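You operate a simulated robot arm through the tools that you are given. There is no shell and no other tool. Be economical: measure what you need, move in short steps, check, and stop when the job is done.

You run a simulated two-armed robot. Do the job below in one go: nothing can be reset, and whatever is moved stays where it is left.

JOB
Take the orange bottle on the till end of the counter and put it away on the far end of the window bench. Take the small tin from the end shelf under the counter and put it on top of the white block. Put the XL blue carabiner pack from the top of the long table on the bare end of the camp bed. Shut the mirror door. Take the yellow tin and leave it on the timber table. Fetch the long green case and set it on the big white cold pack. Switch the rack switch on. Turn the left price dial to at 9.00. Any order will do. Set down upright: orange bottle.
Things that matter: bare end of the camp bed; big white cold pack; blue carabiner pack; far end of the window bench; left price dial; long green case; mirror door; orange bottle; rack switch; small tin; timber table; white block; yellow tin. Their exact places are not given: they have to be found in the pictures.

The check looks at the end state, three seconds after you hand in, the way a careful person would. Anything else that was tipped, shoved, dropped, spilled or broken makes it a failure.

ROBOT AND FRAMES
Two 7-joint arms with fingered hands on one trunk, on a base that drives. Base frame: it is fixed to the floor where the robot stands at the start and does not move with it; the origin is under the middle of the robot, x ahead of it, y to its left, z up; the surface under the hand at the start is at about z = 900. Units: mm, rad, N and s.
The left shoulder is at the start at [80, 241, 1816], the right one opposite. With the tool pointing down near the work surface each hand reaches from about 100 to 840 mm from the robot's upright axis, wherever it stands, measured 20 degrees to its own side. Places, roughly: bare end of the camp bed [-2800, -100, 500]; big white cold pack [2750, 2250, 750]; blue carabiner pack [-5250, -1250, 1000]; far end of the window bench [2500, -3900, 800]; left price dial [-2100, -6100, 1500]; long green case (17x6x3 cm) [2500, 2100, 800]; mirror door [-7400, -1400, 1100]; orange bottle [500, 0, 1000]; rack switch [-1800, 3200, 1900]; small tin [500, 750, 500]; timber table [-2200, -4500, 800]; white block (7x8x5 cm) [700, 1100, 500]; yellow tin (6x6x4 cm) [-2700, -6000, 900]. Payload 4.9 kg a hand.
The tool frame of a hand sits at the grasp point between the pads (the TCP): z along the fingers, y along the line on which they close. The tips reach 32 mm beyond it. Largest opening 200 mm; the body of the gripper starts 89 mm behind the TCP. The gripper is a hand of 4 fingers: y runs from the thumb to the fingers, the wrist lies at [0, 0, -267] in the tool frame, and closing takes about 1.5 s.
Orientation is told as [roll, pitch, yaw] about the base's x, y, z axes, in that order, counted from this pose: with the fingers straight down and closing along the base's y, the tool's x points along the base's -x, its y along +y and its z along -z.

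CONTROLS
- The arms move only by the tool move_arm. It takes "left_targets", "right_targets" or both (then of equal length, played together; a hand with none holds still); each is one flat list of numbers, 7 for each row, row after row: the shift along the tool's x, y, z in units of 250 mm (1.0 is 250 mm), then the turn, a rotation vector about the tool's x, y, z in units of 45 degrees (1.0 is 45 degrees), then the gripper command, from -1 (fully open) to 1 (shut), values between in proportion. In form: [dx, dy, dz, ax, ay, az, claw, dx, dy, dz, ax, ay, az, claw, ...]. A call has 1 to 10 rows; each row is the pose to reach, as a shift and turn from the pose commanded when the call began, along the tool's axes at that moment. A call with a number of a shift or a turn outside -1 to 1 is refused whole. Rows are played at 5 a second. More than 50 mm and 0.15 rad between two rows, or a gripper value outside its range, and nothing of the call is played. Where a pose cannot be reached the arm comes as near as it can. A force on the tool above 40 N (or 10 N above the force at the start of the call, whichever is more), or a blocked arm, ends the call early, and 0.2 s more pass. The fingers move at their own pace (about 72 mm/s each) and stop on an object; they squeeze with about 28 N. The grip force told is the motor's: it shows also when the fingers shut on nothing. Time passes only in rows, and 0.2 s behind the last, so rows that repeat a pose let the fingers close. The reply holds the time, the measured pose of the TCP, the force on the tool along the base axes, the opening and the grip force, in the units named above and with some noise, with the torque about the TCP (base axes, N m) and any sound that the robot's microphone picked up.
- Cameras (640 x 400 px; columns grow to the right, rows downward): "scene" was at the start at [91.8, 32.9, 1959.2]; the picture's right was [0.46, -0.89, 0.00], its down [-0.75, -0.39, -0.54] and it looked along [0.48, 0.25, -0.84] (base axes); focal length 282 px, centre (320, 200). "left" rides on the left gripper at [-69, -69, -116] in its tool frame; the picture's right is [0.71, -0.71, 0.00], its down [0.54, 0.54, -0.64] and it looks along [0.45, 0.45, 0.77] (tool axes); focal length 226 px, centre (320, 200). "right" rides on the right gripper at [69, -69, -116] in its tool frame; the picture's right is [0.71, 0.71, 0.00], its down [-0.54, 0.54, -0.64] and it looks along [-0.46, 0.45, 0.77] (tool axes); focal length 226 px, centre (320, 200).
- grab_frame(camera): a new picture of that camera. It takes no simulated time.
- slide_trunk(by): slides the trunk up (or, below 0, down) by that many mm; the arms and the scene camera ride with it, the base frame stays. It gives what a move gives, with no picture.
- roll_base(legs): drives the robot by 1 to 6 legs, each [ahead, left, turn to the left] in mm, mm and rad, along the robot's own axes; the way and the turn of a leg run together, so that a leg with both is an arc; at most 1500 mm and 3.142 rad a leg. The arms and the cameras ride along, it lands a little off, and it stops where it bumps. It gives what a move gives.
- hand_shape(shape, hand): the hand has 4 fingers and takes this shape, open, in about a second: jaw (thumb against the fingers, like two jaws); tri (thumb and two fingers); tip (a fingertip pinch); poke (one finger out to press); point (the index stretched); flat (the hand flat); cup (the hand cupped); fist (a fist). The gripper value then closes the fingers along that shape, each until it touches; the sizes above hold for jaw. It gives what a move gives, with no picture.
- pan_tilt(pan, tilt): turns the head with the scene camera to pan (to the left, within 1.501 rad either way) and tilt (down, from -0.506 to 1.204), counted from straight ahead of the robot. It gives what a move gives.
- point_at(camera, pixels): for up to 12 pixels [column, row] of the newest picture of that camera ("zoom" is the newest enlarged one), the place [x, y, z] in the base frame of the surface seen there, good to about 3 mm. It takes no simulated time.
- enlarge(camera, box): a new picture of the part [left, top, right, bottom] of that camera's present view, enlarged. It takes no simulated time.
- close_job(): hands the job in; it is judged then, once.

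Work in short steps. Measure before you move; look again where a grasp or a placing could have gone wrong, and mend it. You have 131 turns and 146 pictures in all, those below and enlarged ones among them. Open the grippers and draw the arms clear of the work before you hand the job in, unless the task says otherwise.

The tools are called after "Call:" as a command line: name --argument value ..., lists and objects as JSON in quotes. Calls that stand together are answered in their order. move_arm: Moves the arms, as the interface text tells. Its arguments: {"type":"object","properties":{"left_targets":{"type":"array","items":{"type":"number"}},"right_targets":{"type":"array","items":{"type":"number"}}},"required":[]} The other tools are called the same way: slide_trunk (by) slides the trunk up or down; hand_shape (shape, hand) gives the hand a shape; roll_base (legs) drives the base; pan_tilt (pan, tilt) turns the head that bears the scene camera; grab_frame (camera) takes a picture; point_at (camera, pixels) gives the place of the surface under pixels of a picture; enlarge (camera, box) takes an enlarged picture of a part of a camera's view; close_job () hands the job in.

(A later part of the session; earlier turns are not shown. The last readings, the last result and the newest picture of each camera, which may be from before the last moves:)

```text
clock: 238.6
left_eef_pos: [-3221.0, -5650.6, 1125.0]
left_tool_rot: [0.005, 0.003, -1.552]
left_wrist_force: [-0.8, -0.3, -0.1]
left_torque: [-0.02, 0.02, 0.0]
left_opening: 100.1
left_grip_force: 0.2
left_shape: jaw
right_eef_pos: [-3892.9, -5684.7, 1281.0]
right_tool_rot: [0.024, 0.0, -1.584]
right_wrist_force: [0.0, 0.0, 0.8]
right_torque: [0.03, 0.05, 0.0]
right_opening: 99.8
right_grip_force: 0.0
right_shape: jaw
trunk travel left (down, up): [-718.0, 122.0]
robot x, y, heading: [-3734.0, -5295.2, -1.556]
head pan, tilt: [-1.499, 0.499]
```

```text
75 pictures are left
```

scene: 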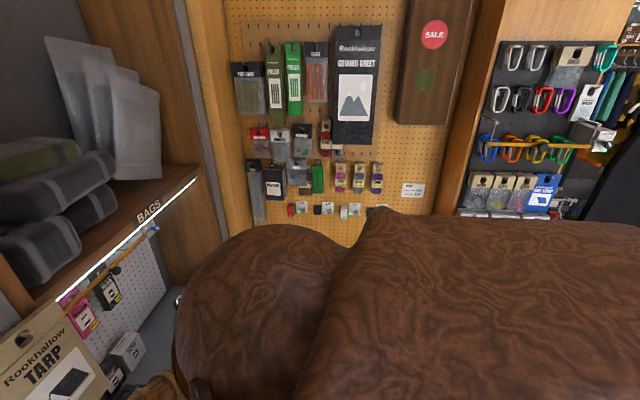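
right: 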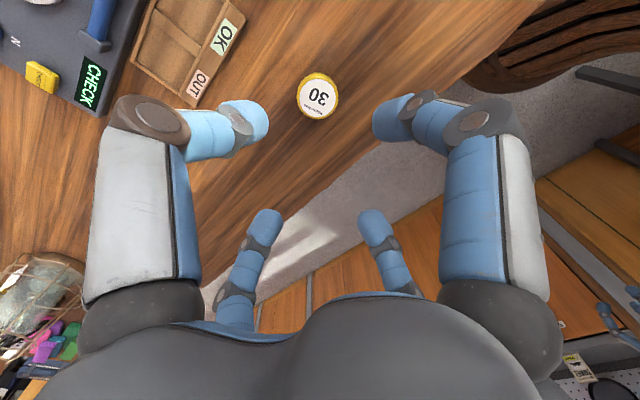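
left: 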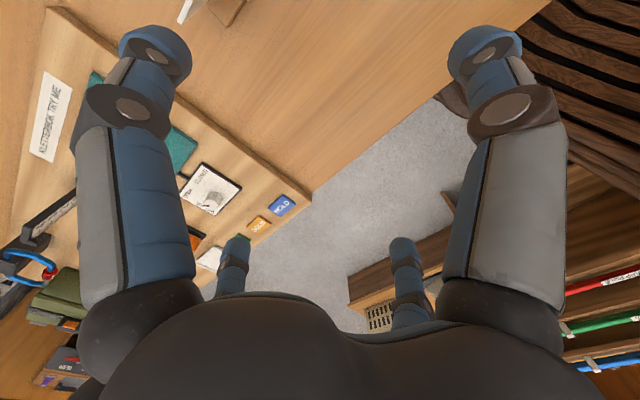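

Good. Here I turn left 180° to face north (hands pass over the table end at z≥1120) and look ahead.

Call:
roll_base --legs '[[-40, 0, 0], [0, 0, 1.57], [0, 0, 1.557]]'

Call:
pan_tilt --pan 0.0 --tilt 0.4

Call:
grab_frame --camera "scene"

```text
clock: 247.0
left_eef_pos: [-4250.4, -4885.1, 1125.0]
left_tool_rot: [0.003, 0.004, 1.559]
left_wrist_force: [0.2, 0.1, 0.0]
left_torque: [-0.01, -0.01, -0.02]
left_opening: 100.0
left_grip_force: 0.1
left_shape: jaw
right_eef_pos: [-3578.8, -4872.1, 1281.5]
right_tool_rot: [0.025, -0.002, 1.53]
right_wrist_force: [0.1, -0.4, 0.2]
right_torque: [-0.02, 0.0, 0.01]
right_opening: 100.2
right_grip_force: 0.0
right_shape: jaw
trunk travel left (down, up): [-718.0, 122.0]
robot x, y, heading: [-3746.8, -5256.6, 1.553]
head pan, tilt: [-1.499, 0.499]
```

```text
clock: 248.6
left_eef_pos: [-4251.0, -4885.1, 1124.4]
left_tool_rot: [0.004, 0.006, 1.559]
left_wrist_force: [0.4, -0.1, 0.6]
left_torque: [0.0, 0.01, 0.01]
left_opening: 100.3
left_grip_force: 0.1
left_shape: jaw
right_eef_pos: [-3578.8, -4871.6, 1280.9]
right_tool_rot: [0.024, -0.002, 1.529]
right_wrist_force: [0.8, -0.6, 0.3]
right_torque: [0.01, 0.03, 0.02]
right_opening: 100.0
right_grip_force: 0.1
right_shape: jaw
trunk travel left (down, up): [-718.0, 122.0]
robot x, y, heading: [-3742.3, -5256.1, 1.559]
head pan, tilt: [0.0, 0.4]
```

```text
74 pictures are left
```

scene: 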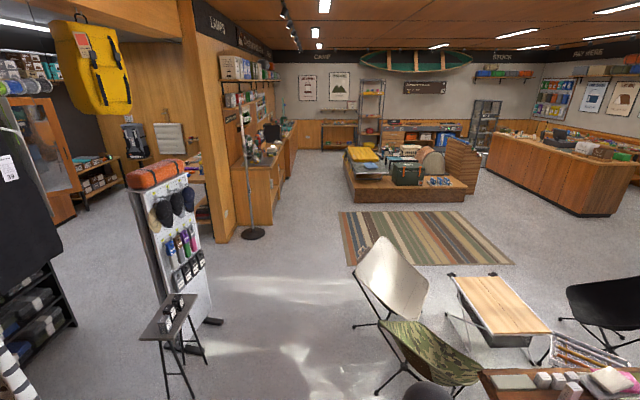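

A clear view. I measure the key places: counter (260,165), back room, stand, lamp, chair, camp platform.

Call:
point_at --camera "scene" --pixels '[[262, 160], [252, 236], [205, 355], [180, 400], [385, 380], [360, 325], [348, 200], [465, 200], [95, 165], [40, 150], [180, 180], [225, 230]]'

Call:
enlarge --camera "scene" --box '[0, 70, 300, 257]'

```text
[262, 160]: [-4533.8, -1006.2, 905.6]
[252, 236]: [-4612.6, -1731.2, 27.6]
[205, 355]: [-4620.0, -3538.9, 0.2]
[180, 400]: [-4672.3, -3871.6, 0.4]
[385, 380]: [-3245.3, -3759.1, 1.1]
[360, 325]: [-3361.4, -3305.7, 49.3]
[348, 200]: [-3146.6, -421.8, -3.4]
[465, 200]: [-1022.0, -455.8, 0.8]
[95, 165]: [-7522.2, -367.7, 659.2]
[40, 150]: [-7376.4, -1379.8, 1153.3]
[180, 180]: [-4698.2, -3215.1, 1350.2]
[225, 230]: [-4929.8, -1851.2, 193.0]
```

```text
2.13 times, centred on (150, 164) of scene
```

zoom: 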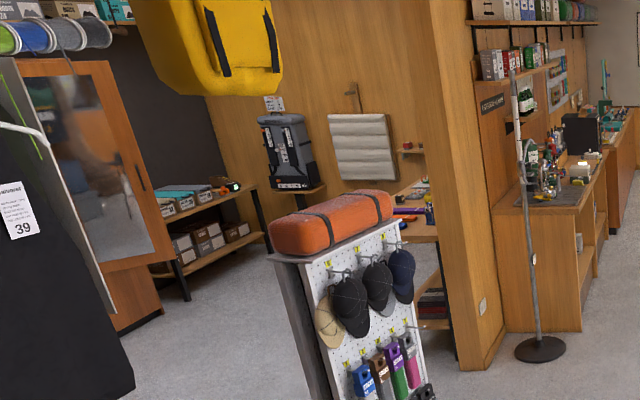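

The long table is behind the wooden wall (x≈−4930), the mirror door at (−7376,−1380). I drive north to y≈−2550 between stand and chair, then turn left to face west into the back room.

Call:
roll_base --legs '[[0, 240, 0], [1350, 0, 0], [1350, 0, 0], [0, 0, 1.57], [700, 0, 0]]'

Call:
pan_tilt --pan -0.1 --tilt 0.4

Call:
grab_frame --camera "scene"

```text
clock: 268.9
left_eef_pos: [-4663.7, -3086.8, 1124.6]
left_tool_rot: [0.0, 0.017, -3.131]
left_wrist_force: [37.3, 7.7, 14.7]
left_torque: [-1.54, 2.79, 2.5]
left_opening: 100.1
left_grip_force: 0.0
left_shape: jaw
right_eef_pos: [-4689.0, -2413.3, 1282.5]
right_tool_rot: [0.022, -0.003, 3.106]
right_wrist_force: [-1.5, -1.0, 0.3]
right_torque: [0.07, -0.07, -0.02]
right_opening: 100.3
right_grip_force: 0.1
right_shape: jaw
trunk travel left (down, up): [-718.0, 122.0]
robot x, y, heading: [-4306.6, -2571.2, 3.137]
head pan, tilt: [0.0, 0.4]
stopped in leg 5: the force on the tool passed its limit at 103 N (the readings are from after the stop); the commanded pose is now the measured one
```

```text
clock: 269.5
left_eef_pos: [-4665.6, -3078.9, 1126.3]
left_tool_rot: [0.005, 0.011, -3.136]
left_wrist_force: [30.1, -3.4, -4.2]
left_torque: [0.48, 1.86, 2.34]
left_opening: 99.7
left_grip_force: 0.0
left_shape: jaw
right_eef_pos: [-4688.4, -2406.4, 1282.3]
right_tool_rot: [0.025, -0.002, 3.106]
right_wrist_force: [0.4, 0.3, -0.6]
right_torque: [-0.05, -0.01, 0.02]
right_opening: 99.9
right_grip_force: 0.0
right_shape: jaw
trunk travel left (down, up): [-718.0, 122.0]
robot x, y, heading: [-4311.4, -2567.1, 3.133]
head pan, tilt: [-0.099, 0.4]
```

```text
72 pictures are left
```

scene: 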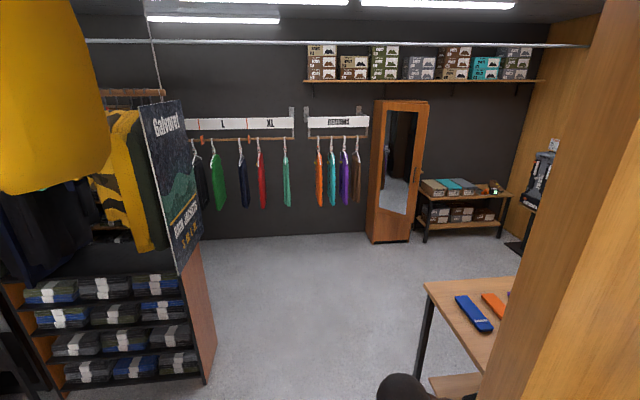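

The left hand bumped the cap stand. I back off 100 mm at once and look at it.

Call:
roll_base --legs '[[-120, 0, 0]]'

Call:
pan_tilt --pan 0.75 --tilt 0.7

Call:
grab_frame --camera "scene"

```text
clock: 270.8
left_eef_pos: [-4560.4, -3079.5, 1123.5]
left_tool_rot: [0.003, 0.014, 3.143]
left_wrist_force: [-1.0, 0.0, 0.4]
left_torque: [0.01, -0.07, -0.06]
left_opening: 100.1
left_grip_force: 0.1
left_shape: jaw
right_eef_pos: [-4580.0, -2407.0, 1279.1]
right_tool_rot: [0.023, 0.007, 3.104]
right_wrist_force: [-0.9, 0.2, -0.6]
right_torque: [-0.03, -0.08, -0.04]
right_opening: 100.1
right_grip_force: 0.1
right_shape: jaw
trunk travel left (down, up): [-718.0, 122.0]
robot x, y, heading: [-4186.3, -2568.1, 3.129]
head pan, tilt: [-0.099, 0.4]
```

```text
clock: 271.9
left_eef_pos: [-4555.6, -3079.3, 1124.3]
left_tool_rot: [0.005, 0.013, 3.142]
left_wrist_force: [-0.1, 0.6, -0.1]
left_torque: [-0.01, -0.04, 0.01]
left_opening: 99.9
left_grip_force: 0.0
left_shape: jaw
right_eef_pos: [-4574.8, -2408.5, 1280.6]
right_tool_rot: [0.025, 0.001, 3.104]
right_wrist_force: [0.4, 0.6, -0.4]
right_torque: [-0.02, 0.0, -0.01]
right_opening: 100.0
right_grip_force: 0.1
right_shape: jaw
trunk travel left (down, up): [-718.0, 122.0]
robot x, y, heading: [-4189.7, -2566.9, 3.132]
head pan, tilt: [0.75, 0.7]
```

```text
71 pictures are left
```

scene: 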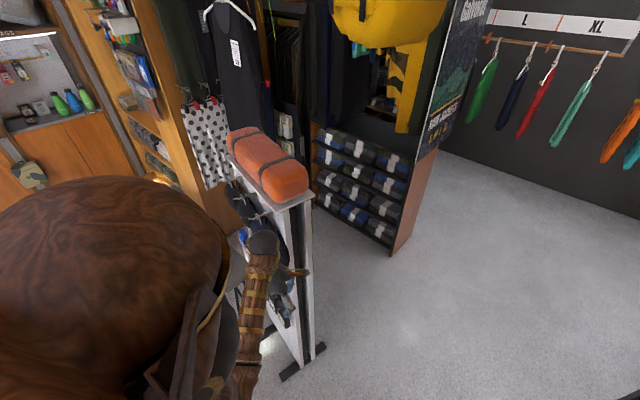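

The stand still stands with its load. I tuck the left hand in by 220 mm, shift right 130 mm and drive west into the room.

Call:
move_arm --left_targets '[0, -0.18, -0.1, 0, 0, 0, 0, 0, -0.36, -0.2, 0, 0, 0, 0, 0, -0.54, -0.3, 0, 0, 0, 0, 0, -0.72, -0.4, 0, 0, 0, 0, 0, -0.88, -0.5, 0, 0, 0, 0]'

Call:
roll_base --legs '[[0, -130, 0], [800, 0, 0], [800, 0, 0]]'

Call:
pan_tilt --pan -0.9 --tilt 0.6

Call:
grab_frame --camera "scene"

```text
refused: row 1 steps farther than a row can; nothing moved
```

```text
clock: 275.6
left_eef_pos: [-5024.8, -2943.6, 1126.0]
left_tool_rot: [-0.003, 0.003, 3.122]
left_wrist_force: [-0.6, -0.3, -0.1]
left_torque: [0.02, -0.04, 0.02]
left_opening: 100.3
left_grip_force: 0.0
left_shape: jaw
right_eef_pos: [-5029.2, -2273.2, 1283.9]
right_tool_rot: [0.026, -0.001, 3.073]
right_wrist_force: [-1.0, -0.4, 0.0]
right_torque: [0.01, -0.03, 0.01]
right_opening: 99.6
right_grip_force: 0.0
right_shape: jaw
trunk travel left (down, up): [-718.0, 122.0]
robot x, y, heading: [-4656.6, -2433.5, 3.115]
head pan, tilt: [0.75, 0.7]
stopped in leg 2: the robot was blocked; the commanded pose is now the measured one
```

```text
clock: 277.3
left_eef_pos: [-5020.9, -2945.0, 1127.0]
left_tool_rot: [-0.004, 0.0, 3.124]
left_wrist_force: [-0.1, 1.1, 0.7]
left_torque: [0.02, -0.03, -0.03]
left_opening: 100.3
left_grip_force: 0.0
left_shape: jaw
right_eef_pos: [-5028.8, -2273.0, 1284.2]
right_tool_rot: [0.028, -0.003, 3.075]
right_wrist_force: [-0.4, -0.3, 0.2]
right_torque: [0.01, 0.01, -0.01]
right_opening: 99.8
right_grip_force: 0.0
right_shape: jaw
trunk travel left (down, up): [-718.0, 122.0]
robot x, y, heading: [-4659.4, -2433.9, 3.115]
head pan, tilt: [-0.901, 0.6]
```

```text
70 pictures are left
```

scene: 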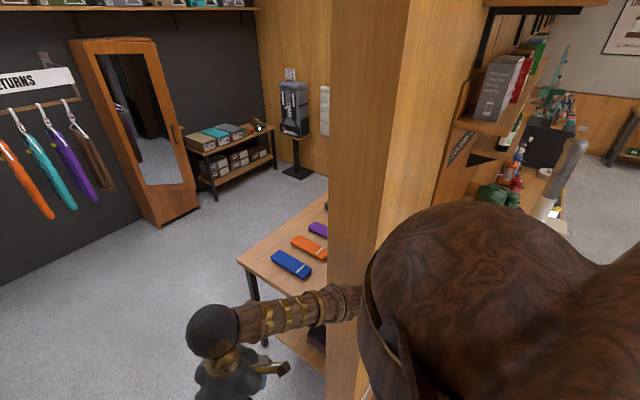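

The right shoulder/elbow is at the wall end. I tuck the left hand with shorter steps, back 60, shift left 110 and go on.

Call:
move_arm --left_targets '[0, -0.15, -0.08, 0, 0, 0, 0, 0, -0.3, -0.16, 0, 0, 0, 0, 0, -0.45, -0.24, 0, 0, 0, 0, 0, -0.6, -0.32, 0, 0, 0, 0, 0, -0.75, -0.4, 0, 0, 0, 0, 0, -0.88, -0.4, 0, 0, 0, 0]' --right_targets '[-0.12, 0, 0, 0, 0, 0, 0, -0.24, 0, 0, 0, 0, 0, 0, -0.36, 0, 0, 0, 0, 0, 0, -0.48, 0, 0, 0, 0, 0, 0, -0.6, 0, 0, 0, 0, 0, 0, -0.7, 0, 0, 0, 0, 0, 0]'

Call:
roll_base --legs '[[-70, 0, 0.02], [0, 120, 0], [800, 0, 0]]'

Call:
pan_tilt --pan -1.0 --tilt 0.6

Call:
grab_frame --camera "scene"

```text
clock: 278.7
left_eef_pos: [-5047.1, -2721.6, 1220.7]
left_tool_rot: [0.003, 0.024, 3.129]
left_wrist_force: [-1.8, 0.3, -0.6]
left_torque: [-0.02, -0.2, -0.01]
left_opening: 100.0
left_grip_force: 0.1
left_shape: jaw
right_eef_pos: [-5235.0, -2261.0, 1273.4]
right_tool_rot: [0.03, 0.015, 3.085]
right_wrist_force: [-1.9, 0.0, -0.6]
right_torque: [-0.04, -0.24, 0.02]
right_opening: 100.0
right_grip_force: 0.0
right_shape: jaw
trunk travel left (down, up): [-718.0, 122.0]
robot x, y, heading: [-4666.2, -2436.8, 3.12]
head pan, tilt: [-0.901, 0.6]
```

```text
clock: 281.9
left_eef_pos: [-5093.0, -2840.1, 1230.5]
left_tool_rot: [0.008, 0.005, -3.083]
left_wrist_force: [-0.4, 0.0, -0.8]
left_torque: [0.02, -0.04, 0.03]
left_opening: 99.9
left_grip_force: 0.0
left_shape: jaw
right_eef_pos: [-5308.4, -2394.4, 1279.0]
right_tool_rot: [0.047, 0.002, -3.136]
right_wrist_force: [-0.8, -0.4, -0.1]
right_torque: [0.04, -0.06, 0.01]
right_opening: 100.0
right_grip_force: 0.0
right_shape: jaw
trunk travel left (down, up): [-718.0, 122.0]
robot x, y, heading: [-4745.1, -2550.5, -3.094]
head pan, tilt: [-0.901, 0.6]
stopped in leg 3: the robot was blocked; the commanded pose is now the measured one
```

```text
clock: 282.6
left_eef_pos: [-5091.8, -2839.9, 1231.0]
left_tool_rot: [0.009, 0.004, -3.087]
left_wrist_force: [-0.4, 0.0, -0.5]
left_torque: [0.02, 0.0, 0.01]
left_opening: 99.8
left_grip_force: 0.0
left_shape: jaw
right_eef_pos: [-5306.0, -2393.7, 1279.5]
right_tool_rot: [0.049, 0.0, -3.138]
right_wrist_force: [-0.1, 0.2, 0.7]
right_torque: [-0.01, 0.0, -0.03]
right_opening: 100.2
right_grip_force: 0.1
right_shape: jaw
trunk travel left (down, up): [-718.0, 122.0]
robot x, y, heading: [-4750.0, -2551.2, -3.098]
head pan, tilt: [-1.0, 0.6]
```

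```text
69 pictures are left
```

scene: 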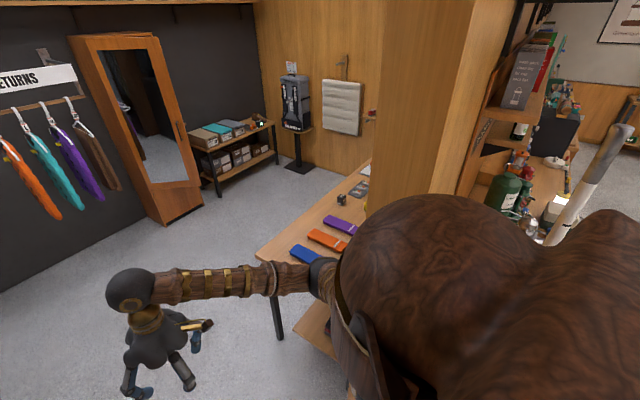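

The gap is too narrow facing west. I retract the right hand, back out, turn to face north and sidestep west through the gap instead.

Call:
roll_base --legs '[[-150, -50, 0], [-200, 0, 0]]'

Call:
move_arm --right_targets '[0.14, 0, 0, 0, 0, 0, 0, 0.28, 0, 0, 0, 0, 0, 0, 0.42, 0, 0, 0, 0, 0, 0, 0.56, 0, 0, 0, 0, 0, 0, 0.68, 0, 0, 0, 0, 0, 0]'

Call:
roll_base --legs '[[0, 0, -1.61], [0, 500, 0], [0, 500, 0]]'

Call:
pan_tilt --pan 0.0 --tilt 0.6

Call:
grab_frame --camera "scene"

```text
clock: 285.2
left_eef_pos: [-4756.3, -2794.8, 1222.5]
left_tool_rot: [-0.004, 0.015, -3.09]
left_wrist_force: [-0.9, -0.2, 0.1]
left_torque: [0.01, -0.06, 0.03]
left_opening: 100.2
left_grip_force: 0.0
left_shape: jaw
right_eef_pos: [-4969.7, -2350.1, 1277.7]
right_tool_rot: [0.032, 0.01, -3.139]
right_wrist_force: [-0.8, 0.5, 0.4]
right_torque: [0.0, -0.06, 0.0]
right_opening: 100.1
right_grip_force: 0.0
right_shape: jaw
trunk travel left (down, up): [-718.0, 122.0]
robot x, y, heading: [-4397.0, -2493.5, -3.105]
head pan, tilt: [-1.0, 0.6]
```

```text
clock: 286.4
left_eef_pos: [-4749.6, -2793.6, 1224.2]
left_tool_rot: [-0.004, 0.009, -3.089]
left_wrist_force: [-1.3, 0.2, 0.0]
left_torque: [0.02, 0.0, 0.02]
left_opening: 99.9
left_grip_force: 0.0
left_shape: jaw
right_eef_pos: [-4792.1, -2347.6, 1280.4]
right_tool_rot: [0.033, 0.005, -3.138]
right_wrist_force: [-0.6, 0.0, 0.4]
right_torque: [0.0, 0.01, 0.0]
right_opening: 100.0
right_grip_force: 0.0
right_shape: jaw
trunk travel left (down, up): [-718.0, 122.0]
robot x, y, heading: [-4400.6, -2483.4, -3.099]
head pan, tilt: [-1.0, 0.6]
```

```text
clock: 295.8
left_eef_pos: [-5684.1, -2125.6, 1224.4]
left_tool_rot: [-0.003, 0.007, 1.581]
left_wrist_force: [0.2, 0.2, -0.4]
left_torque: [-0.01, 0.07, -0.01]
left_opening: 100.1
left_grip_force: 0.1
left_shape: jaw
right_eef_pos: [-5236.4, -2099.5, 1280.1]
right_tool_rot: [0.032, 0.005, 1.532]
right_wrist_force: [1.3, -1.3, 0.9]
right_torque: [0.01, 0.03, -0.03]
right_opening: 100.3
right_grip_force: 0.0
right_shape: jaw
trunk travel left (down, up): [-718.0, 122.0]
robot x, y, heading: [-5393.0, -2488.6, 1.569]
head pan, tilt: [-1.0, 0.6]
```

```text
clock: 297.1
left_eef_pos: [-5685.1, -2124.4, 1225.1]
left_tool_rot: [-0.004, 0.009, 1.581]
left_wrist_force: [-0.5, -0.5, 0.1]
left_torque: [0.0, 0.02, -0.02]
left_opening: 100.2
left_grip_force: 0.0
left_shape: jaw
right_eef_pos: [-5238.8, -2099.9, 1280.9]
right_tool_rot: [0.033, 0.006, 1.532]
right_wrist_force: [0.6, -0.2, -0.6]
right_torque: [-0.04, -0.01, 0.01]
right_opening: 99.9
right_grip_force: 0.0
right_shape: jaw
trunk travel left (down, up): [-718.0, 122.0]
robot x, y, heading: [-5397.5, -2489.5, 1.573]
head pan, tilt: [0.0, 0.6]
```

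```text
68 pictures are left
```

scene: 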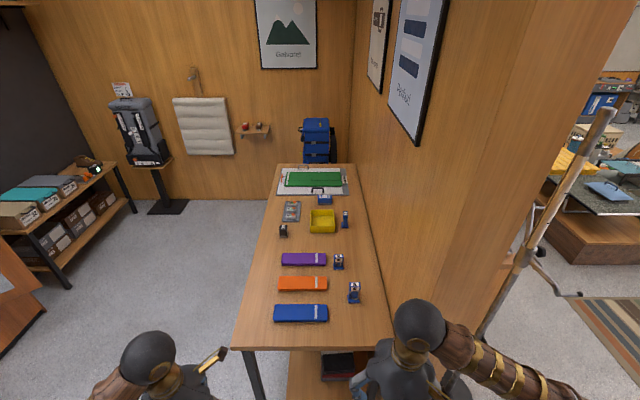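

I'm through, facing the long table. Small blue packs stand at (354,290), (339,260), (345,220), and (324,198). I enlarge to find the XL one.

Call:
enlarge --camera "scene" --box '[265, 160, 385, 310]'

Call:
enlarge --camera "scene" --box '[325, 245, 375, 310]'

Call:
point_at --camera "scene" --pixels '[[354, 285], [339, 256], [345, 214], [354, 300], [260, 340], [390, 345], [290, 170], [339, 268], [345, 227]]'

```text
2.67 times, centred on (325, 235) of scene
```

zoom: 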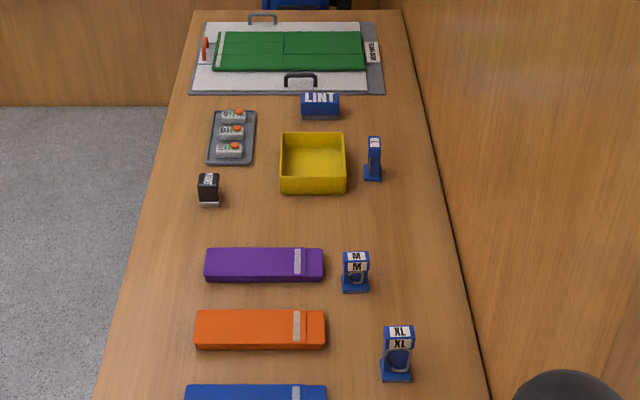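

```text
6.15 times, centred on (350, 278) of scene
```

zoom: 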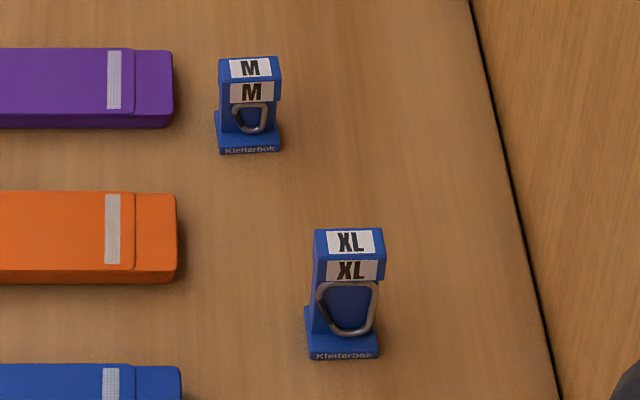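

```text
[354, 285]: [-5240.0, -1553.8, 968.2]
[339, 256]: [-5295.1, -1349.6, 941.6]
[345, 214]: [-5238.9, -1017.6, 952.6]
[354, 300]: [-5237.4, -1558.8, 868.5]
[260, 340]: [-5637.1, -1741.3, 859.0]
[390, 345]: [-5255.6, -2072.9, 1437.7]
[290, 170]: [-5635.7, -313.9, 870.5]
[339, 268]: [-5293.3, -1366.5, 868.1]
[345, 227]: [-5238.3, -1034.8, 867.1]
```

The XL pack stands at about (−5240, −1554), top ≈975, table ≈859. I shift left 100 and ahead 330, then re-measure from the wrist camera.

Call:
roll_base --legs '[[0, 100, 0], [330, 0, 0]]'

Call:
move_arm --right_targets '[-0.1, -0.05, 0.05, 0, 0, 0, -0.2, -0.25, -0.12, 0.1, 0, 0, 0, -0.2, -0.4, -0.18, 0.15, 0, 0, 0, -0.2, -0.55, -0.24, 0.2, 0, 0, 0, -0.2, -0.7, -0.3, 0.25, 0, 0, 0, -0.2, -0.7, -0.3, 0.4, 0, 0, 0, -0.2]'

Call:
grab_frame --camera "right"

```text
clock: 299.8
left_eef_pos: [-5786.3, -1849.6, 1225.0]
left_tool_rot: [-0.006, 0.005, 1.573]
left_wrist_force: [0.6, 0.0, -0.3]
left_torque: [0.05, -0.01, 0.0]
left_opening: 100.2
left_grip_force: 0.1
left_shape: jaw
right_eef_pos: [-5339.7, -1832.5, 1280.3]
right_tool_rot: [0.036, 0.008, 1.524]
right_wrist_force: [-0.3, 0.3, -0.2]
right_torque: [0.01, 0.02, -0.02]
right_opening: 99.5
right_grip_force: 0.1
right_shape: jaw
trunk travel left (down, up): [-718.0, 122.0]
robot x, y, heading: [-5496.9, -2214.2, 1.555]
head pan, tilt: [0.0, 0.6]
stopped in leg 2: the robot was blocked; the commanded pose is now the measured one
```

```text
clock: 301.4
left_eef_pos: [-5745.3, -1879.9, 1236.3]
left_tool_rot: [-0.057, -0.077, 1.53]
left_wrist_force: [-0.7, 0.8, 0.3]
left_torque: [0.0, -0.09, -0.01]
left_opening: 100.0
left_grip_force: 0.1
left_shape: jaw
right_eef_pos: [-5241.8, -1730.9, 1180.7]
right_tool_rot: [0.062, -0.018, 1.494]
right_wrist_force: [0.3, 0.0, 0.0]
right_torque: [0.02, 0.03, -0.03]
right_opening: 120.0
right_grip_force: 0.0
right_shape: jaw
trunk travel left (down, up): [-718.0, 122.0]
robot x, y, heading: [-5512.0, -2241.2, 1.512]
head pan, tilt: [0.0, 0.6]
stopped in row 6 (right hand): the arm was blocked; the commanded pose is now the measured one
```

```text
65 pictures are left
```

right: 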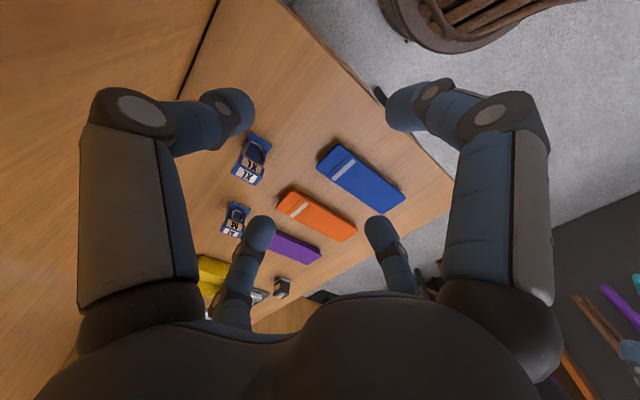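

The elbow is caught on the wall end. I draw the hand back, shift the base 250 left and straighten, and lower the trunk 250 for a longer reach.

Call:
move_arm --right_targets '[0.1, 0.03, -0.1, 0, 0, 0, -0.2, 0.25, 0.07, -0.2, 0, 0, 0, -0.2, 0.4, 0.1, -0.3, 0, 0, 0, -0.2, 0.5, 0.1, -0.4, 0, 0, 0, -0.2]'

Call:
roll_base --legs '[[0, 250, 0.05], [30, 0, 0]]'

Call:
slide_trunk --by -250

Call:
grab_frame --camera "scene"

```text
clock: 302.4
left_eef_pos: [-5707.2, -1871.1, 1232.4]
left_tool_rot: [0.009, -0.018, 1.496]
left_wrist_force: [0.1, -0.5, 0.6]
left_torque: [0.06, 0.04, 0.01]
left_opening: 99.9
left_grip_force: 0.0
left_shape: jaw
right_eef_pos: [-5212.6, -1850.5, 1267.4]
right_tool_rot: [0.073, 0.003, 1.451]
right_wrist_force: [0.8, -0.5, -1.0]
right_torque: [0.07, 0.05, 0.0]
right_opening: 120.1
right_grip_force: 0.1
right_shape: jaw
trunk travel left (down, up): [-718.0, 122.0]
robot x, y, heading: [-5496.1, -2255.3, 1.481]
head pan, tilt: [0.0, 0.6]
```

```text
clock: 304.6
left_eef_pos: [-5986.2, -1836.2, 1232.8]
left_tool_rot: [0.002, -0.023, 1.549]
left_wrist_force: [-0.1, -1.1, 0.3]
left_torque: [0.12, 0.01, -0.01]
left_opening: 100.1
left_grip_force: 0.0
left_shape: jaw
right_eef_pos: [-5496.1, -1793.7, 1270.6]
right_tool_rot: [0.071, 0.0, 1.508]
right_wrist_force: [0.9, -1.1, 0.6]
right_torque: [0.12, -0.01, 0.0]
right_opening: 119.9
right_grip_force: 0.0
right_shape: jaw
trunk travel left (down, up): [-718.0, 122.0]
robot x, y, heading: [-5746.8, -2204.4, 1.534]
head pan, tilt: [0.0, 0.6]
```

```text
clock: 307.2
left_eef_pos: [-5983.7, -1829.9, 980.5]
left_tool_rot: [0.003, -0.018, 1.547]
left_wrist_force: [-0.3, -0.1, -0.9]
left_torque: [0.0, -0.01, -0.03]
left_opening: 99.9
left_grip_force: 0.0
left_shape: jaw
right_eef_pos: [-5493.6, -1786.6, 1017.4]
right_tool_rot: [0.071, 0.008, 1.509]
right_wrist_force: [-0.8, -0.7, 0.0]
right_torque: [0.02, 0.01, 0.01]
right_opening: 120.2
right_grip_force: 0.0
right_shape: jaw
trunk travel left (down, up): [-468.0, 372.0]
robot x, y, heading: [-5751.1, -2205.1, 1.535]
head pan, tilt: [0.0, 0.6]
```

```text
64 pictures are left
```

scene: 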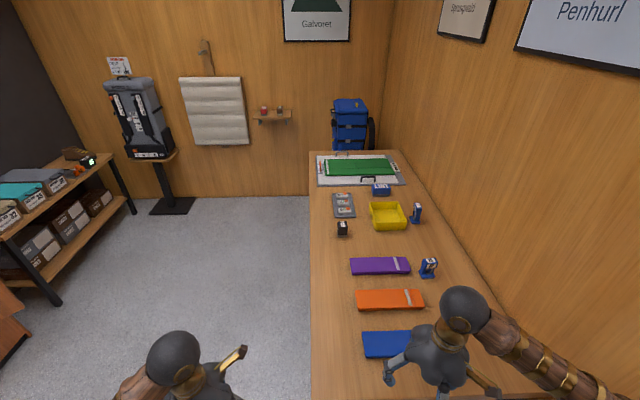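

I move the right hand up 75 mm and over the XL pack, squaring its slight roll.

Call:
move_arm --right_targets '[0, 0, -0.15, 0.02, 0, 0, -0.2, -0.05, -0.05, -0.3, 0.05, 0, 0, -0.2, -0.18, -0.17, -0.3, 0.09, 0, 0, -0.2, -0.31, -0.3, -0.3, 0.09, 0, 0, -0.2, -0.44, -0.42, -0.3, 0.09, 0, 0, -0.2, -0.57, -0.55, -0.3, 0.09, 0, 0, -0.2, -0.7, -0.67, -0.3, 0.09, 0, 0, -0.2, -0.83, -0.8, -0.3, 0.09, 0, 0, -0.2, -0.92, -0.88, -0.3, 0.09, 0, 0, -0.2, -0.99, -0.956, -0.3, 0.09, 0, 0, -0.2]'

Call:
grab_frame --camera "right"

```text
clock: 309.4
left_eef_pos: [-5982.8, -1830.5, 980.0]
left_tool_rot: [0.003, -0.018, 1.549]
left_wrist_force: [0.2, -0.1, -1.0]
left_torque: [0.0, 0.01, 0.02]
left_opening: 100.3
left_grip_force: 0.0
left_shape: jaw
right_eef_pos: [-5235.4, -1553.7, 1071.5]
right_tool_rot: [0.0, 0.008, 1.509]
right_wrist_force: [-0.1, 0.9, 1.0]
right_torque: [-0.03, 0.02, -0.02]
right_opening: 119.9
right_grip_force: 0.0
right_shape: jaw
trunk travel left (down, up): [-468.0, 372.0]
robot x, y, heading: [-5745.5, -2206.1, 1.534]
head pan, tilt: [0.0, 0.6]
```

```text
63 pictures are left
```

right: 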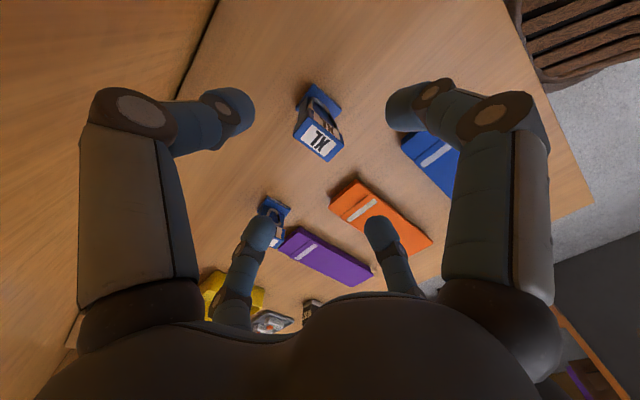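

The XL head is at (318,140). I measure it closely.

Call:
enlarge --camera "right" --box '[270, 70, 370, 170]'

Call:
point_at --camera "right" --pixels '[[318, 141], [297, 130], [327, 159], [342, 148], [310, 127], [325, 92], [338, 105], [303, 102], [330, 125]]'

```text
4.00 times, centred on (320, 120) of right
```

zoom: 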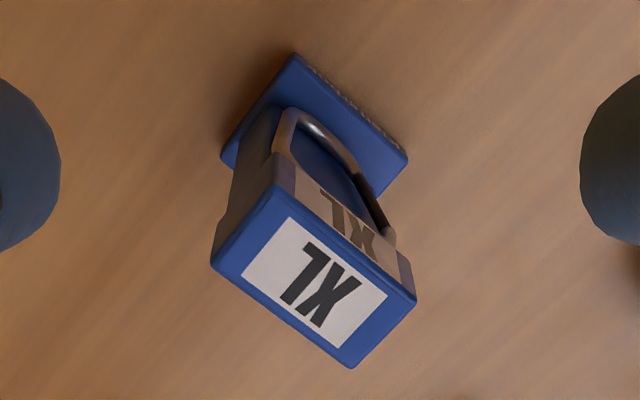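

```text
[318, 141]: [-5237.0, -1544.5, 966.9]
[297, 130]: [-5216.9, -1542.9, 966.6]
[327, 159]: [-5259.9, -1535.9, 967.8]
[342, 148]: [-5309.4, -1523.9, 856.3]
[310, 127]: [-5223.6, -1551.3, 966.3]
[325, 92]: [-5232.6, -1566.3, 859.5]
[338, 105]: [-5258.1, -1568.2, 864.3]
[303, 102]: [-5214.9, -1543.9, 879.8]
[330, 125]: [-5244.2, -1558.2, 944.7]
```

Head centre (−5237, −1545), 48×25 mm, top 967. I go down to z≈940 and close.

Call:
move_arm --right_targets '[-0.03, 0.012, 0.12, 0, 0, 0, -0.2, -0.03, 0.012, 0.28, 0, 0, 0, -0.2, -0.03, 0.012, 0.42, 0, 0, 0, -0.2, -0.03, 0.012, 0.526, 0, 0, 0, -0.2, -0.03, 0.012, 0.526, 0, 0, 0, 1, -0.03, 0.012, 0.526, 0, 0, 0, 1, -0.03, 0.012, 0.526, 0, 0, 0, 1, -0.03, 0.012, 0.526, 0, 0, 0, 1, -0.03, 0.012, 0.526, 0, 0, 0, 1]'

Call:
grab_frame --camera "right"

```text
clock: 311.4
left_eef_pos: [-5982.9, -1829.8, 980.6]
left_tool_rot: [0.002, -0.022, 1.547]
left_wrist_force: [0.1, -0.3, -0.1]
left_torque: [-0.01, 0.0, 0.02]
left_opening: 100.0
left_grip_force: 0.1
left_shape: jaw
right_eef_pos: [-5238.2, -1547.3, 940.3]
right_tool_rot: [0.001, 0.006, 1.509]
right_wrist_force: [-0.2, -0.2, 0.1]
right_torque: [-0.01, -0.01, 0.01]
right_opening: 37.0
right_grip_force: 28.5
right_shape: jaw
trunk travel left (down, up): [-468.0, 372.0]
robot x, y, heading: [-5750.1, -2207.7, 1.533]
head pan, tilt: [0.0, 0.6]
```

```text
61 pictures are left
```

right: 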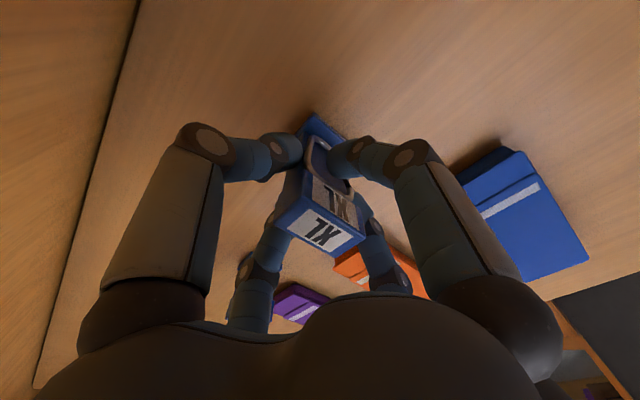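

Gripped. I lift 150 mm and draw back the way I came.

Call:
move_arm --right_targets '[0, 0, -0.15, 0, 0, 0, 1, 0, 0, -0.33, 0, 0, 0, 1, 0, 0, -0.5, 0, 0, 0, 1, 0.1, 0.08, -0.6, 0, 0, 0, 1, 0.22, 0.2, -0.6, 0, 0, 0, 1, 0.36, 0.33, -0.6, 0, 0, 0, 1, 0.5, 0.46, -0.6, 0, 0, 0, 1, 0.64, 0.59, -0.6, 0, 0, 0, 1, 0.78, 0.72, -0.6, 0, 0, 0, 1, 0.9, 0.82, -0.6, 0, 0, 0, 1]'

Call:
pan_tilt --pan 1.2 --tilt 0.35

Call:
grab_frame --camera "scene"

```text
clock: 313.6
left_eef_pos: [-5984.0, -1830.5, 981.0]
left_tool_rot: [0.002, -0.021, 1.549]
left_wrist_force: [0.4, -0.3, 0.0]
left_torque: [-0.01, -0.03, -0.01]
left_opening: 99.9
left_grip_force: 0.0
left_shape: jaw
right_eef_pos: [-5456.1, -1757.1, 1093.3]
right_tool_rot: [0.003, 0.008, 1.509]
right_wrist_force: [0.6, 0.0, -1.0]
right_torque: [0.04, 0.05, -0.01]
right_opening: 37.3
right_grip_force: 28.0
right_shape: jaw
trunk travel left (down, up): [-468.0, 372.0]
robot x, y, heading: [-5748.5, -2205.2, 1.538]
head pan, tilt: [0.0, 0.6]
```

```text
clock: 315.0
left_eef_pos: [-5982.4, -1829.9, 981.1]
left_tool_rot: [0.002, -0.021, 1.548]
left_wrist_force: [0.0, -0.2, -0.2]
left_torque: [0.0, 0.02, -0.01]
left_opening: 100.1
left_grip_force: 0.2
left_shape: jaw
right_eef_pos: [-5454.8, -1757.6, 1093.3]
right_tool_rot: [0.002, 0.008, 1.508]
right_wrist_force: [0.4, 0.7, -1.7]
right_torque: [0.02, 0.02, -0.01]
right_opening: 37.3
right_grip_force: 28.1
right_shape: jaw
trunk travel left (down, up): [-468.0, 372.0]
robot x, y, heading: [-5747.2, -2204.6, 1.54]
head pan, tilt: [1.201, 0.351]
```

```text
60 pictures are left
```

scene: 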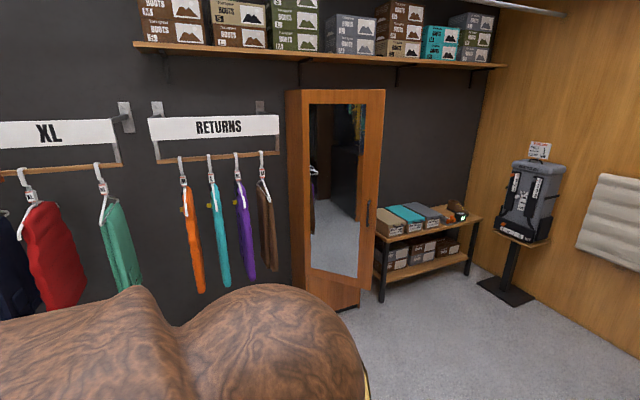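

The mirror door is hinged on its left, ajar on its right (handle at (368,213)). I measure its edges and the cabinet.

Call:
point_at --camera "scene" --pixels '[[303, 180], [377, 130], [370, 200], [368, 225], [363, 280], [335, 300], [296, 200], [345, 100], [310, 275], [377, 170], [383, 300], [350, 305]]'

Call:
enlarge --camera "scene" --box '[270, 70, 410, 330]'

```text
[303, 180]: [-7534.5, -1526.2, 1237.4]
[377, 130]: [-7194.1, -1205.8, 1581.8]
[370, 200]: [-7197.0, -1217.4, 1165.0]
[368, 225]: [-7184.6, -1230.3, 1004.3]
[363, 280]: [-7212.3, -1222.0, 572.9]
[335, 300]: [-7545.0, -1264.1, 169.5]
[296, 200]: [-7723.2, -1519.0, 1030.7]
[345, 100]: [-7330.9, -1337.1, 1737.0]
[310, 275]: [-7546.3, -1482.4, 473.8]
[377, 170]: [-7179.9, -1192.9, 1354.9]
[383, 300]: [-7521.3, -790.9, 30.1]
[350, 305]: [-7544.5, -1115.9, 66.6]
```

```text
1.54 times, centred on (340, 200) of scene
```

zoom: 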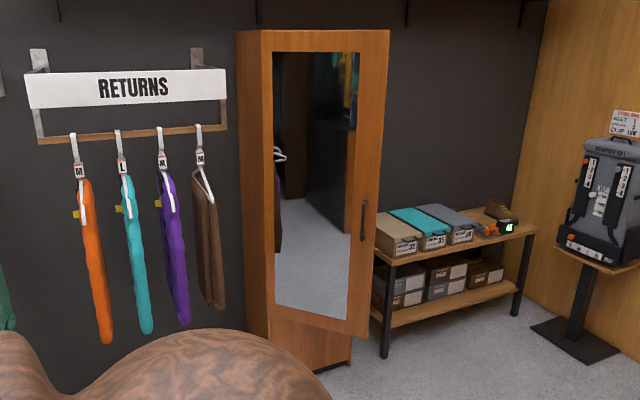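

Hinge at about (−7535,−1526), free edge at (−7180,−1193). I drive west and north, turn to face it, close and extend the left hand to push the door.

Call:
roll_base --legs '[[0, 750, 0.03], [1130, 0, 0], [0, 0, 1.57]]'

Call:
move_arm --left_targets '[-0.15, 0, 0, 0, 0, 0, 0.5, -0.3, 0, 0, 0, 0, 0, 1, -0.45, 0, 0, 0, 0, 0, 1, -0.6, 0, 0, 0, 0, 0, 1, -0.75, 0, 0, 0, 0, 0, 1, -0.9, 0, 0, 0, 0, 0, 1]'

Call:
pan_tilt --pan 0.2 --tilt 0.45

Call:
grab_frame --camera "scene"

```text
clock: 328.2
left_eef_pos: [-6868.7, -1306.7, 980.5]
left_tool_rot: [0.002, -0.019, -3.13]
left_wrist_force: [-0.5, 0.1, -0.2]
left_torque: [-0.01, 0.01, 0.02]
left_opening: 100.0
left_grip_force: 0.1
left_shape: jaw
right_eef_pos: [-6959.1, -782.3, 1092.6]
right_tool_rot: [0.001, 0.007, 3.114]
right_wrist_force: [0.2, 0.1, -1.3]
right_torque: [0.02, 0.04, 0.0]
right_opening: 37.3
right_grip_force: 28.0
right_shape: jaw
trunk travel left (down, up): [-468.0, 372.0]
robot x, y, heading: [-6498.2, -1061.5, -3.14]
head pan, tilt: [1.201, 0.351]
```

```text
clock: 329.6
left_eef_pos: [-7031.0, -1338.4, 963.3]
left_tool_rot: [0.004, -0.019, -3.13]
left_wrist_force: [-1.6, -0.7, 0.2]
left_torque: [0.0, -0.03, 0.0]
left_opening: 0.0
left_grip_force: 27.9
left_shape: jaw
left hand out of reach, approached as far as the arm can: row 4, 5, 6
right_eef_pos: [-6958.2, -781.8, 1093.1]
right_tool_rot: [0.003, 0.006, 3.112]
right_wrist_force: [0.5, 0.5, -2.2]
right_torque: [0.0, -0.01, -0.01]
right_opening: 36.9
right_grip_force: 28.1
right_shape: jaw
trunk travel left (down, up): [-468.0, 372.0]
robot x, y, heading: [-6498.1, -1063.7, 3.142]
head pan, tilt: [1.201, 0.351]
```

```text
clock: 330.9
left_eef_pos: [-7031.0, -1339.0, 963.5]
left_tool_rot: [0.003, -0.021, -3.129]
left_wrist_force: [0.4, -0.1, 0.5]
left_torque: [0.01, 0.04, -0.01]
left_opening: 0.0
left_grip_force: 28.2
left_shape: jaw
right_eef_pos: [-6958.2, -783.2, 1093.2]
right_tool_rot: [0.002, 0.007, 3.113]
right_wrist_force: [1.1, 0.6, -1.8]
right_torque: [-0.03, 0.01, 0.01]
right_opening: 37.1
right_grip_force: 28.0
right_shape: jaw
trunk travel left (down, up): [-468.0, 372.0]
robot x, y, heading: [-6502.4, -1059.0, -3.138]
head pan, tilt: [0.201, 0.45]
```

```text
58 pictures are left
```

scene: 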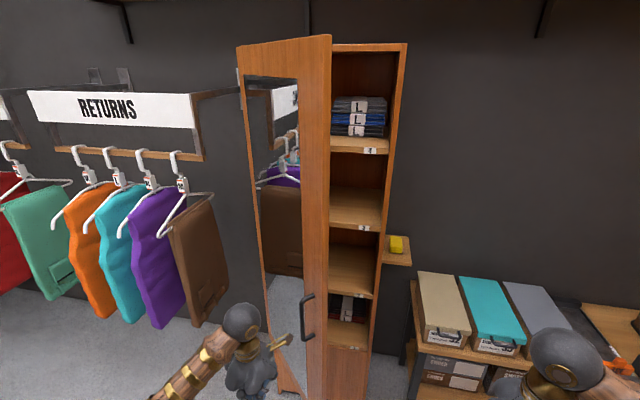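

The hand is in front of the mirror. I drive ahead 400 mm to push the door shut.

Call:
roll_base --legs '[[250, 0, 0], [150, 0, 0]]'

Call:
grab_frame --camera "scene"

```text
clock: 333.7
left_eef_pos: [-7428.3, -1338.7, 965.0]
left_tool_rot: [0.002, -0.021, -3.131]
left_wrist_force: [0.2, 1.0, 0.8]
left_torque: [0.03, 0.01, -0.02]
left_opening: 0.0
left_grip_force: 27.5
left_shape: jaw
right_eef_pos: [-7355.7, -780.7, 1093.4]
right_tool_rot: [0.001, 0.005, 3.114]
right_wrist_force: [-0.6, -0.4, -1.3]
right_torque: [0.01, 0.04, 0.04]
right_opening: 37.0
right_grip_force: 27.9
right_shape: jaw
trunk travel left (down, up): [-468.0, 372.0]
robot x, y, heading: [-6896.8, -1061.8, 3.143]
head pan, tilt: [0.201, 0.45]
```

```text
57 pictures are left
```

scene: 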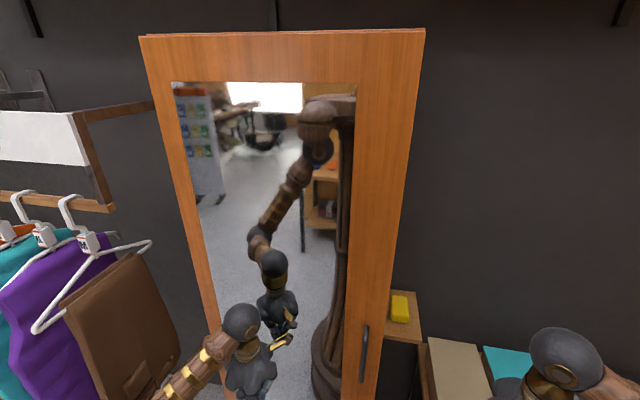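

Nearly shut. I measure the free edge against the hinge side.

Call:
point_at --camera "scene" --pixels '[[405, 150], [385, 250], [165, 100], [185, 200], [390, 60], [170, 60]]'

Call:
roll_base --legs '[[60, 0, 0]]'

Call:
point_at --camera "scene" --pixels '[[405, 150]]'

Call:
grab_frame --camera "scene"

Call:
point_at --camera "scene" --pixels '[[405, 150], [410, 100], [400, 250], [165, 100], [190, 250], [390, 60], [170, 60]]'

```text
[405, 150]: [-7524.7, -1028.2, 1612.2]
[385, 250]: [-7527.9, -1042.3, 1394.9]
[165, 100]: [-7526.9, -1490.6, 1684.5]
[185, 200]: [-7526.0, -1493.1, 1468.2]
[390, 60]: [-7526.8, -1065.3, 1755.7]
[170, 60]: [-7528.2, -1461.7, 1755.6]
```

```text
clock: 334.5
left_eef_pos: [-7440.9, -1339.8, 966.5]
left_tool_rot: [0.004, -0.007, 3.138]
left_wrist_force: [23.6, 4.3, 9.6]
left_torque: [0.29, 4.14, -2.28]
left_opening: 0.1
left_grip_force: 28.1
left_shape: jaw
right_eef_pos: [-7373.2, -783.3, 1094.0]
right_tool_rot: [0.001, 0.005, 3.115]
right_wrist_force: [0.5, -0.5, -1.2]
right_torque: [0.02, -0.03, -0.01]
right_opening: 36.8
right_grip_force: 28.4
right_shape: jaw
trunk travel left (down, up): [-468.0, 372.0]
robot x, y, heading: [-6915.4, -1063.0, -3.145]
head pan, tilt: [0.201, 0.45]
stopped in leg 1: the force on the tool passed its limit at 114 N (the readings are from after the stop); the commanded pose is now the measured one
```

```text
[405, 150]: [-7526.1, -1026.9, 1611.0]
```

```text
56 pictures are left
```

scene: 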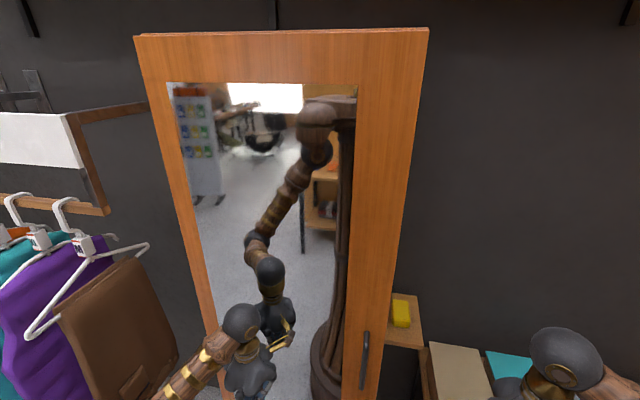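

```text
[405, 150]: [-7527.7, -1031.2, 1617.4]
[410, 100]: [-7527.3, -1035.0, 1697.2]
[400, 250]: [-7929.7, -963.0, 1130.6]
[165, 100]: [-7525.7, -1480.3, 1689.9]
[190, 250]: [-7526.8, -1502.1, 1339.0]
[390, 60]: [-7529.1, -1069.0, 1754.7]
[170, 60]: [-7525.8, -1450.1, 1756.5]
```

The door is flush (x≈−7527 at both edges): shut. I back off, retract the left hand, and go back out through the gap facing north, then up toward the camp bed.

Call:
roll_base --legs '[[-450, 0, 0]]'

Call:
move_arm --left_targets '[0.16, 0, -0.05, 0, 0, 0, 0.6, 0.32, 0, -0.1, 0, 0, 0, 0.3, 0.48, 0, -0.15, 0, 0, 0, 0.3, 0.64, 0, -0.2, 0, 0, 0, 0.3]'

Call:
roll_base --legs '[[0, 0, -1.573], [-1425, 0, 0], [0, -1200, 0], [0, -1200, 0], [1300, 0, 0]]'

Call:
pan_tilt --pan -0.7 --tilt 0.5

Call:
grab_frame --camera "scene"

```text
clock: 337.2
left_eef_pos: [-6997.1, -1340.6, 963.1]
left_tool_rot: [0.008, -0.006, -3.137]
left_wrist_force: [-1.4, 0.6, -0.5]
left_torque: [0.0, 0.0, 0.0]
left_opening: 0.1
left_grip_force: 28.0
left_shape: jaw
right_eef_pos: [-6929.8, -780.9, 1093.1]
right_tool_rot: [0.002, 0.011, 3.113]
right_wrist_force: [-0.1, -0.6, -2.3]
right_torque: [0.01, -0.04, 0.0]
right_opening: 37.0
right_grip_force: 28.3
right_shape: jaw
trunk travel left (down, up): [-468.0, 372.0]
robot x, y, heading: [-6467.3, -1058.8, -3.135]
head pan, tilt: [0.201, 0.45]
```

```text
clock: 338.2
left_eef_pos: [-6834.5, -1340.2, 1013.9]
left_tool_rot: [0.007, -0.007, -3.138]
left_wrist_force: [0.1, 0.8, 0.2]
left_torque: [0.0, 0.02, 0.02]
left_opening: 69.6
left_grip_force: 0.1
left_shape: jaw
right_eef_pos: [-6928.1, -781.4, 1094.1]
right_tool_rot: [0.0, 0.005, 3.113]
right_wrist_force: [0.2, 1.1, -2.0]
right_torque: [0.02, 0.03, -0.01]
right_opening: 37.2
right_grip_force: 27.9
right_shape: jaw
trunk travel left (down, up): [-468.0, 372.0]
robot x, y, heading: [-6474.1, -1058.9, -3.141]
head pan, tilt: [0.201, 0.45]
```

```text
clock: 363.8
left_eef_pos: [-4426.9, -1705.3, 998.9]
left_tool_rot: [-0.037, -0.009, 1.796]
left_wrist_force: [-2.3, -3.0, 0.3]
left_torque: [0.32, -0.23, 0.0]
left_opening: 70.0
left_grip_force: 0.0
left_shape: jaw
right_eef_pos: [-3912.5, -1488.3, 1099.3]
right_tool_rot: [-0.036, 0.005, 1.778]
right_wrist_force: [-3.6, -3.7, 0.3]
right_torque: [0.32, -0.22, 0.01]
right_opening: 36.9
right_grip_force: 27.4
right_shape: jaw
trunk travel left (down, up): [-468.0, 372.0]
robot x, y, heading: [-4037.1, -1988.5, 1.795]
head pan, tilt: [0.201, 0.45]
stopped in leg 5: the robot was blocked; the commanded pose is now the measured one
```

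```text
clock: 365.0
left_eef_pos: [-4405.7, -1685.2, 1002.9]
left_tool_rot: [-0.016, 0.005, 1.789]
left_wrist_force: [-0.8, 0.1, 0.1]
left_torque: [0.01, -0.04, 0.0]
left_opening: 69.8
left_grip_force: 0.1
left_shape: jaw
right_eef_pos: [-3888.9, -1469.8, 1089.9]
right_tool_rot: [-0.015, 0.019, 1.767]
right_wrist_force: [0.0, 0.5, -0.9]
right_torque: [0.02, -0.04, 0.03]
right_opening: 36.7
right_grip_force: 28.0
right_shape: jaw
trunk travel left (down, up): [-468.0, 372.0]
robot x, y, heading: [-4037.4, -1990.0, 1.792]
head pan, tilt: [-0.7, 0.499]
```

```text
55 pictures are left
```

scene: 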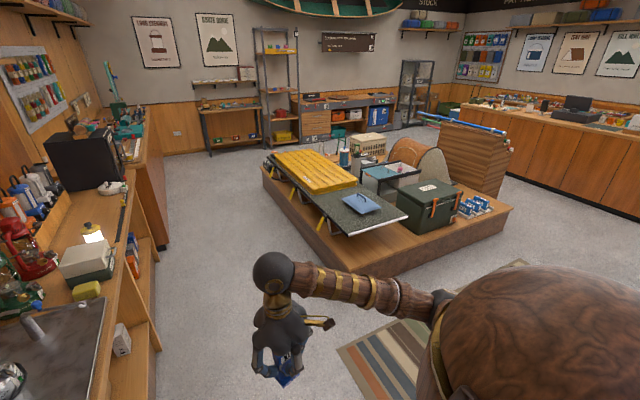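

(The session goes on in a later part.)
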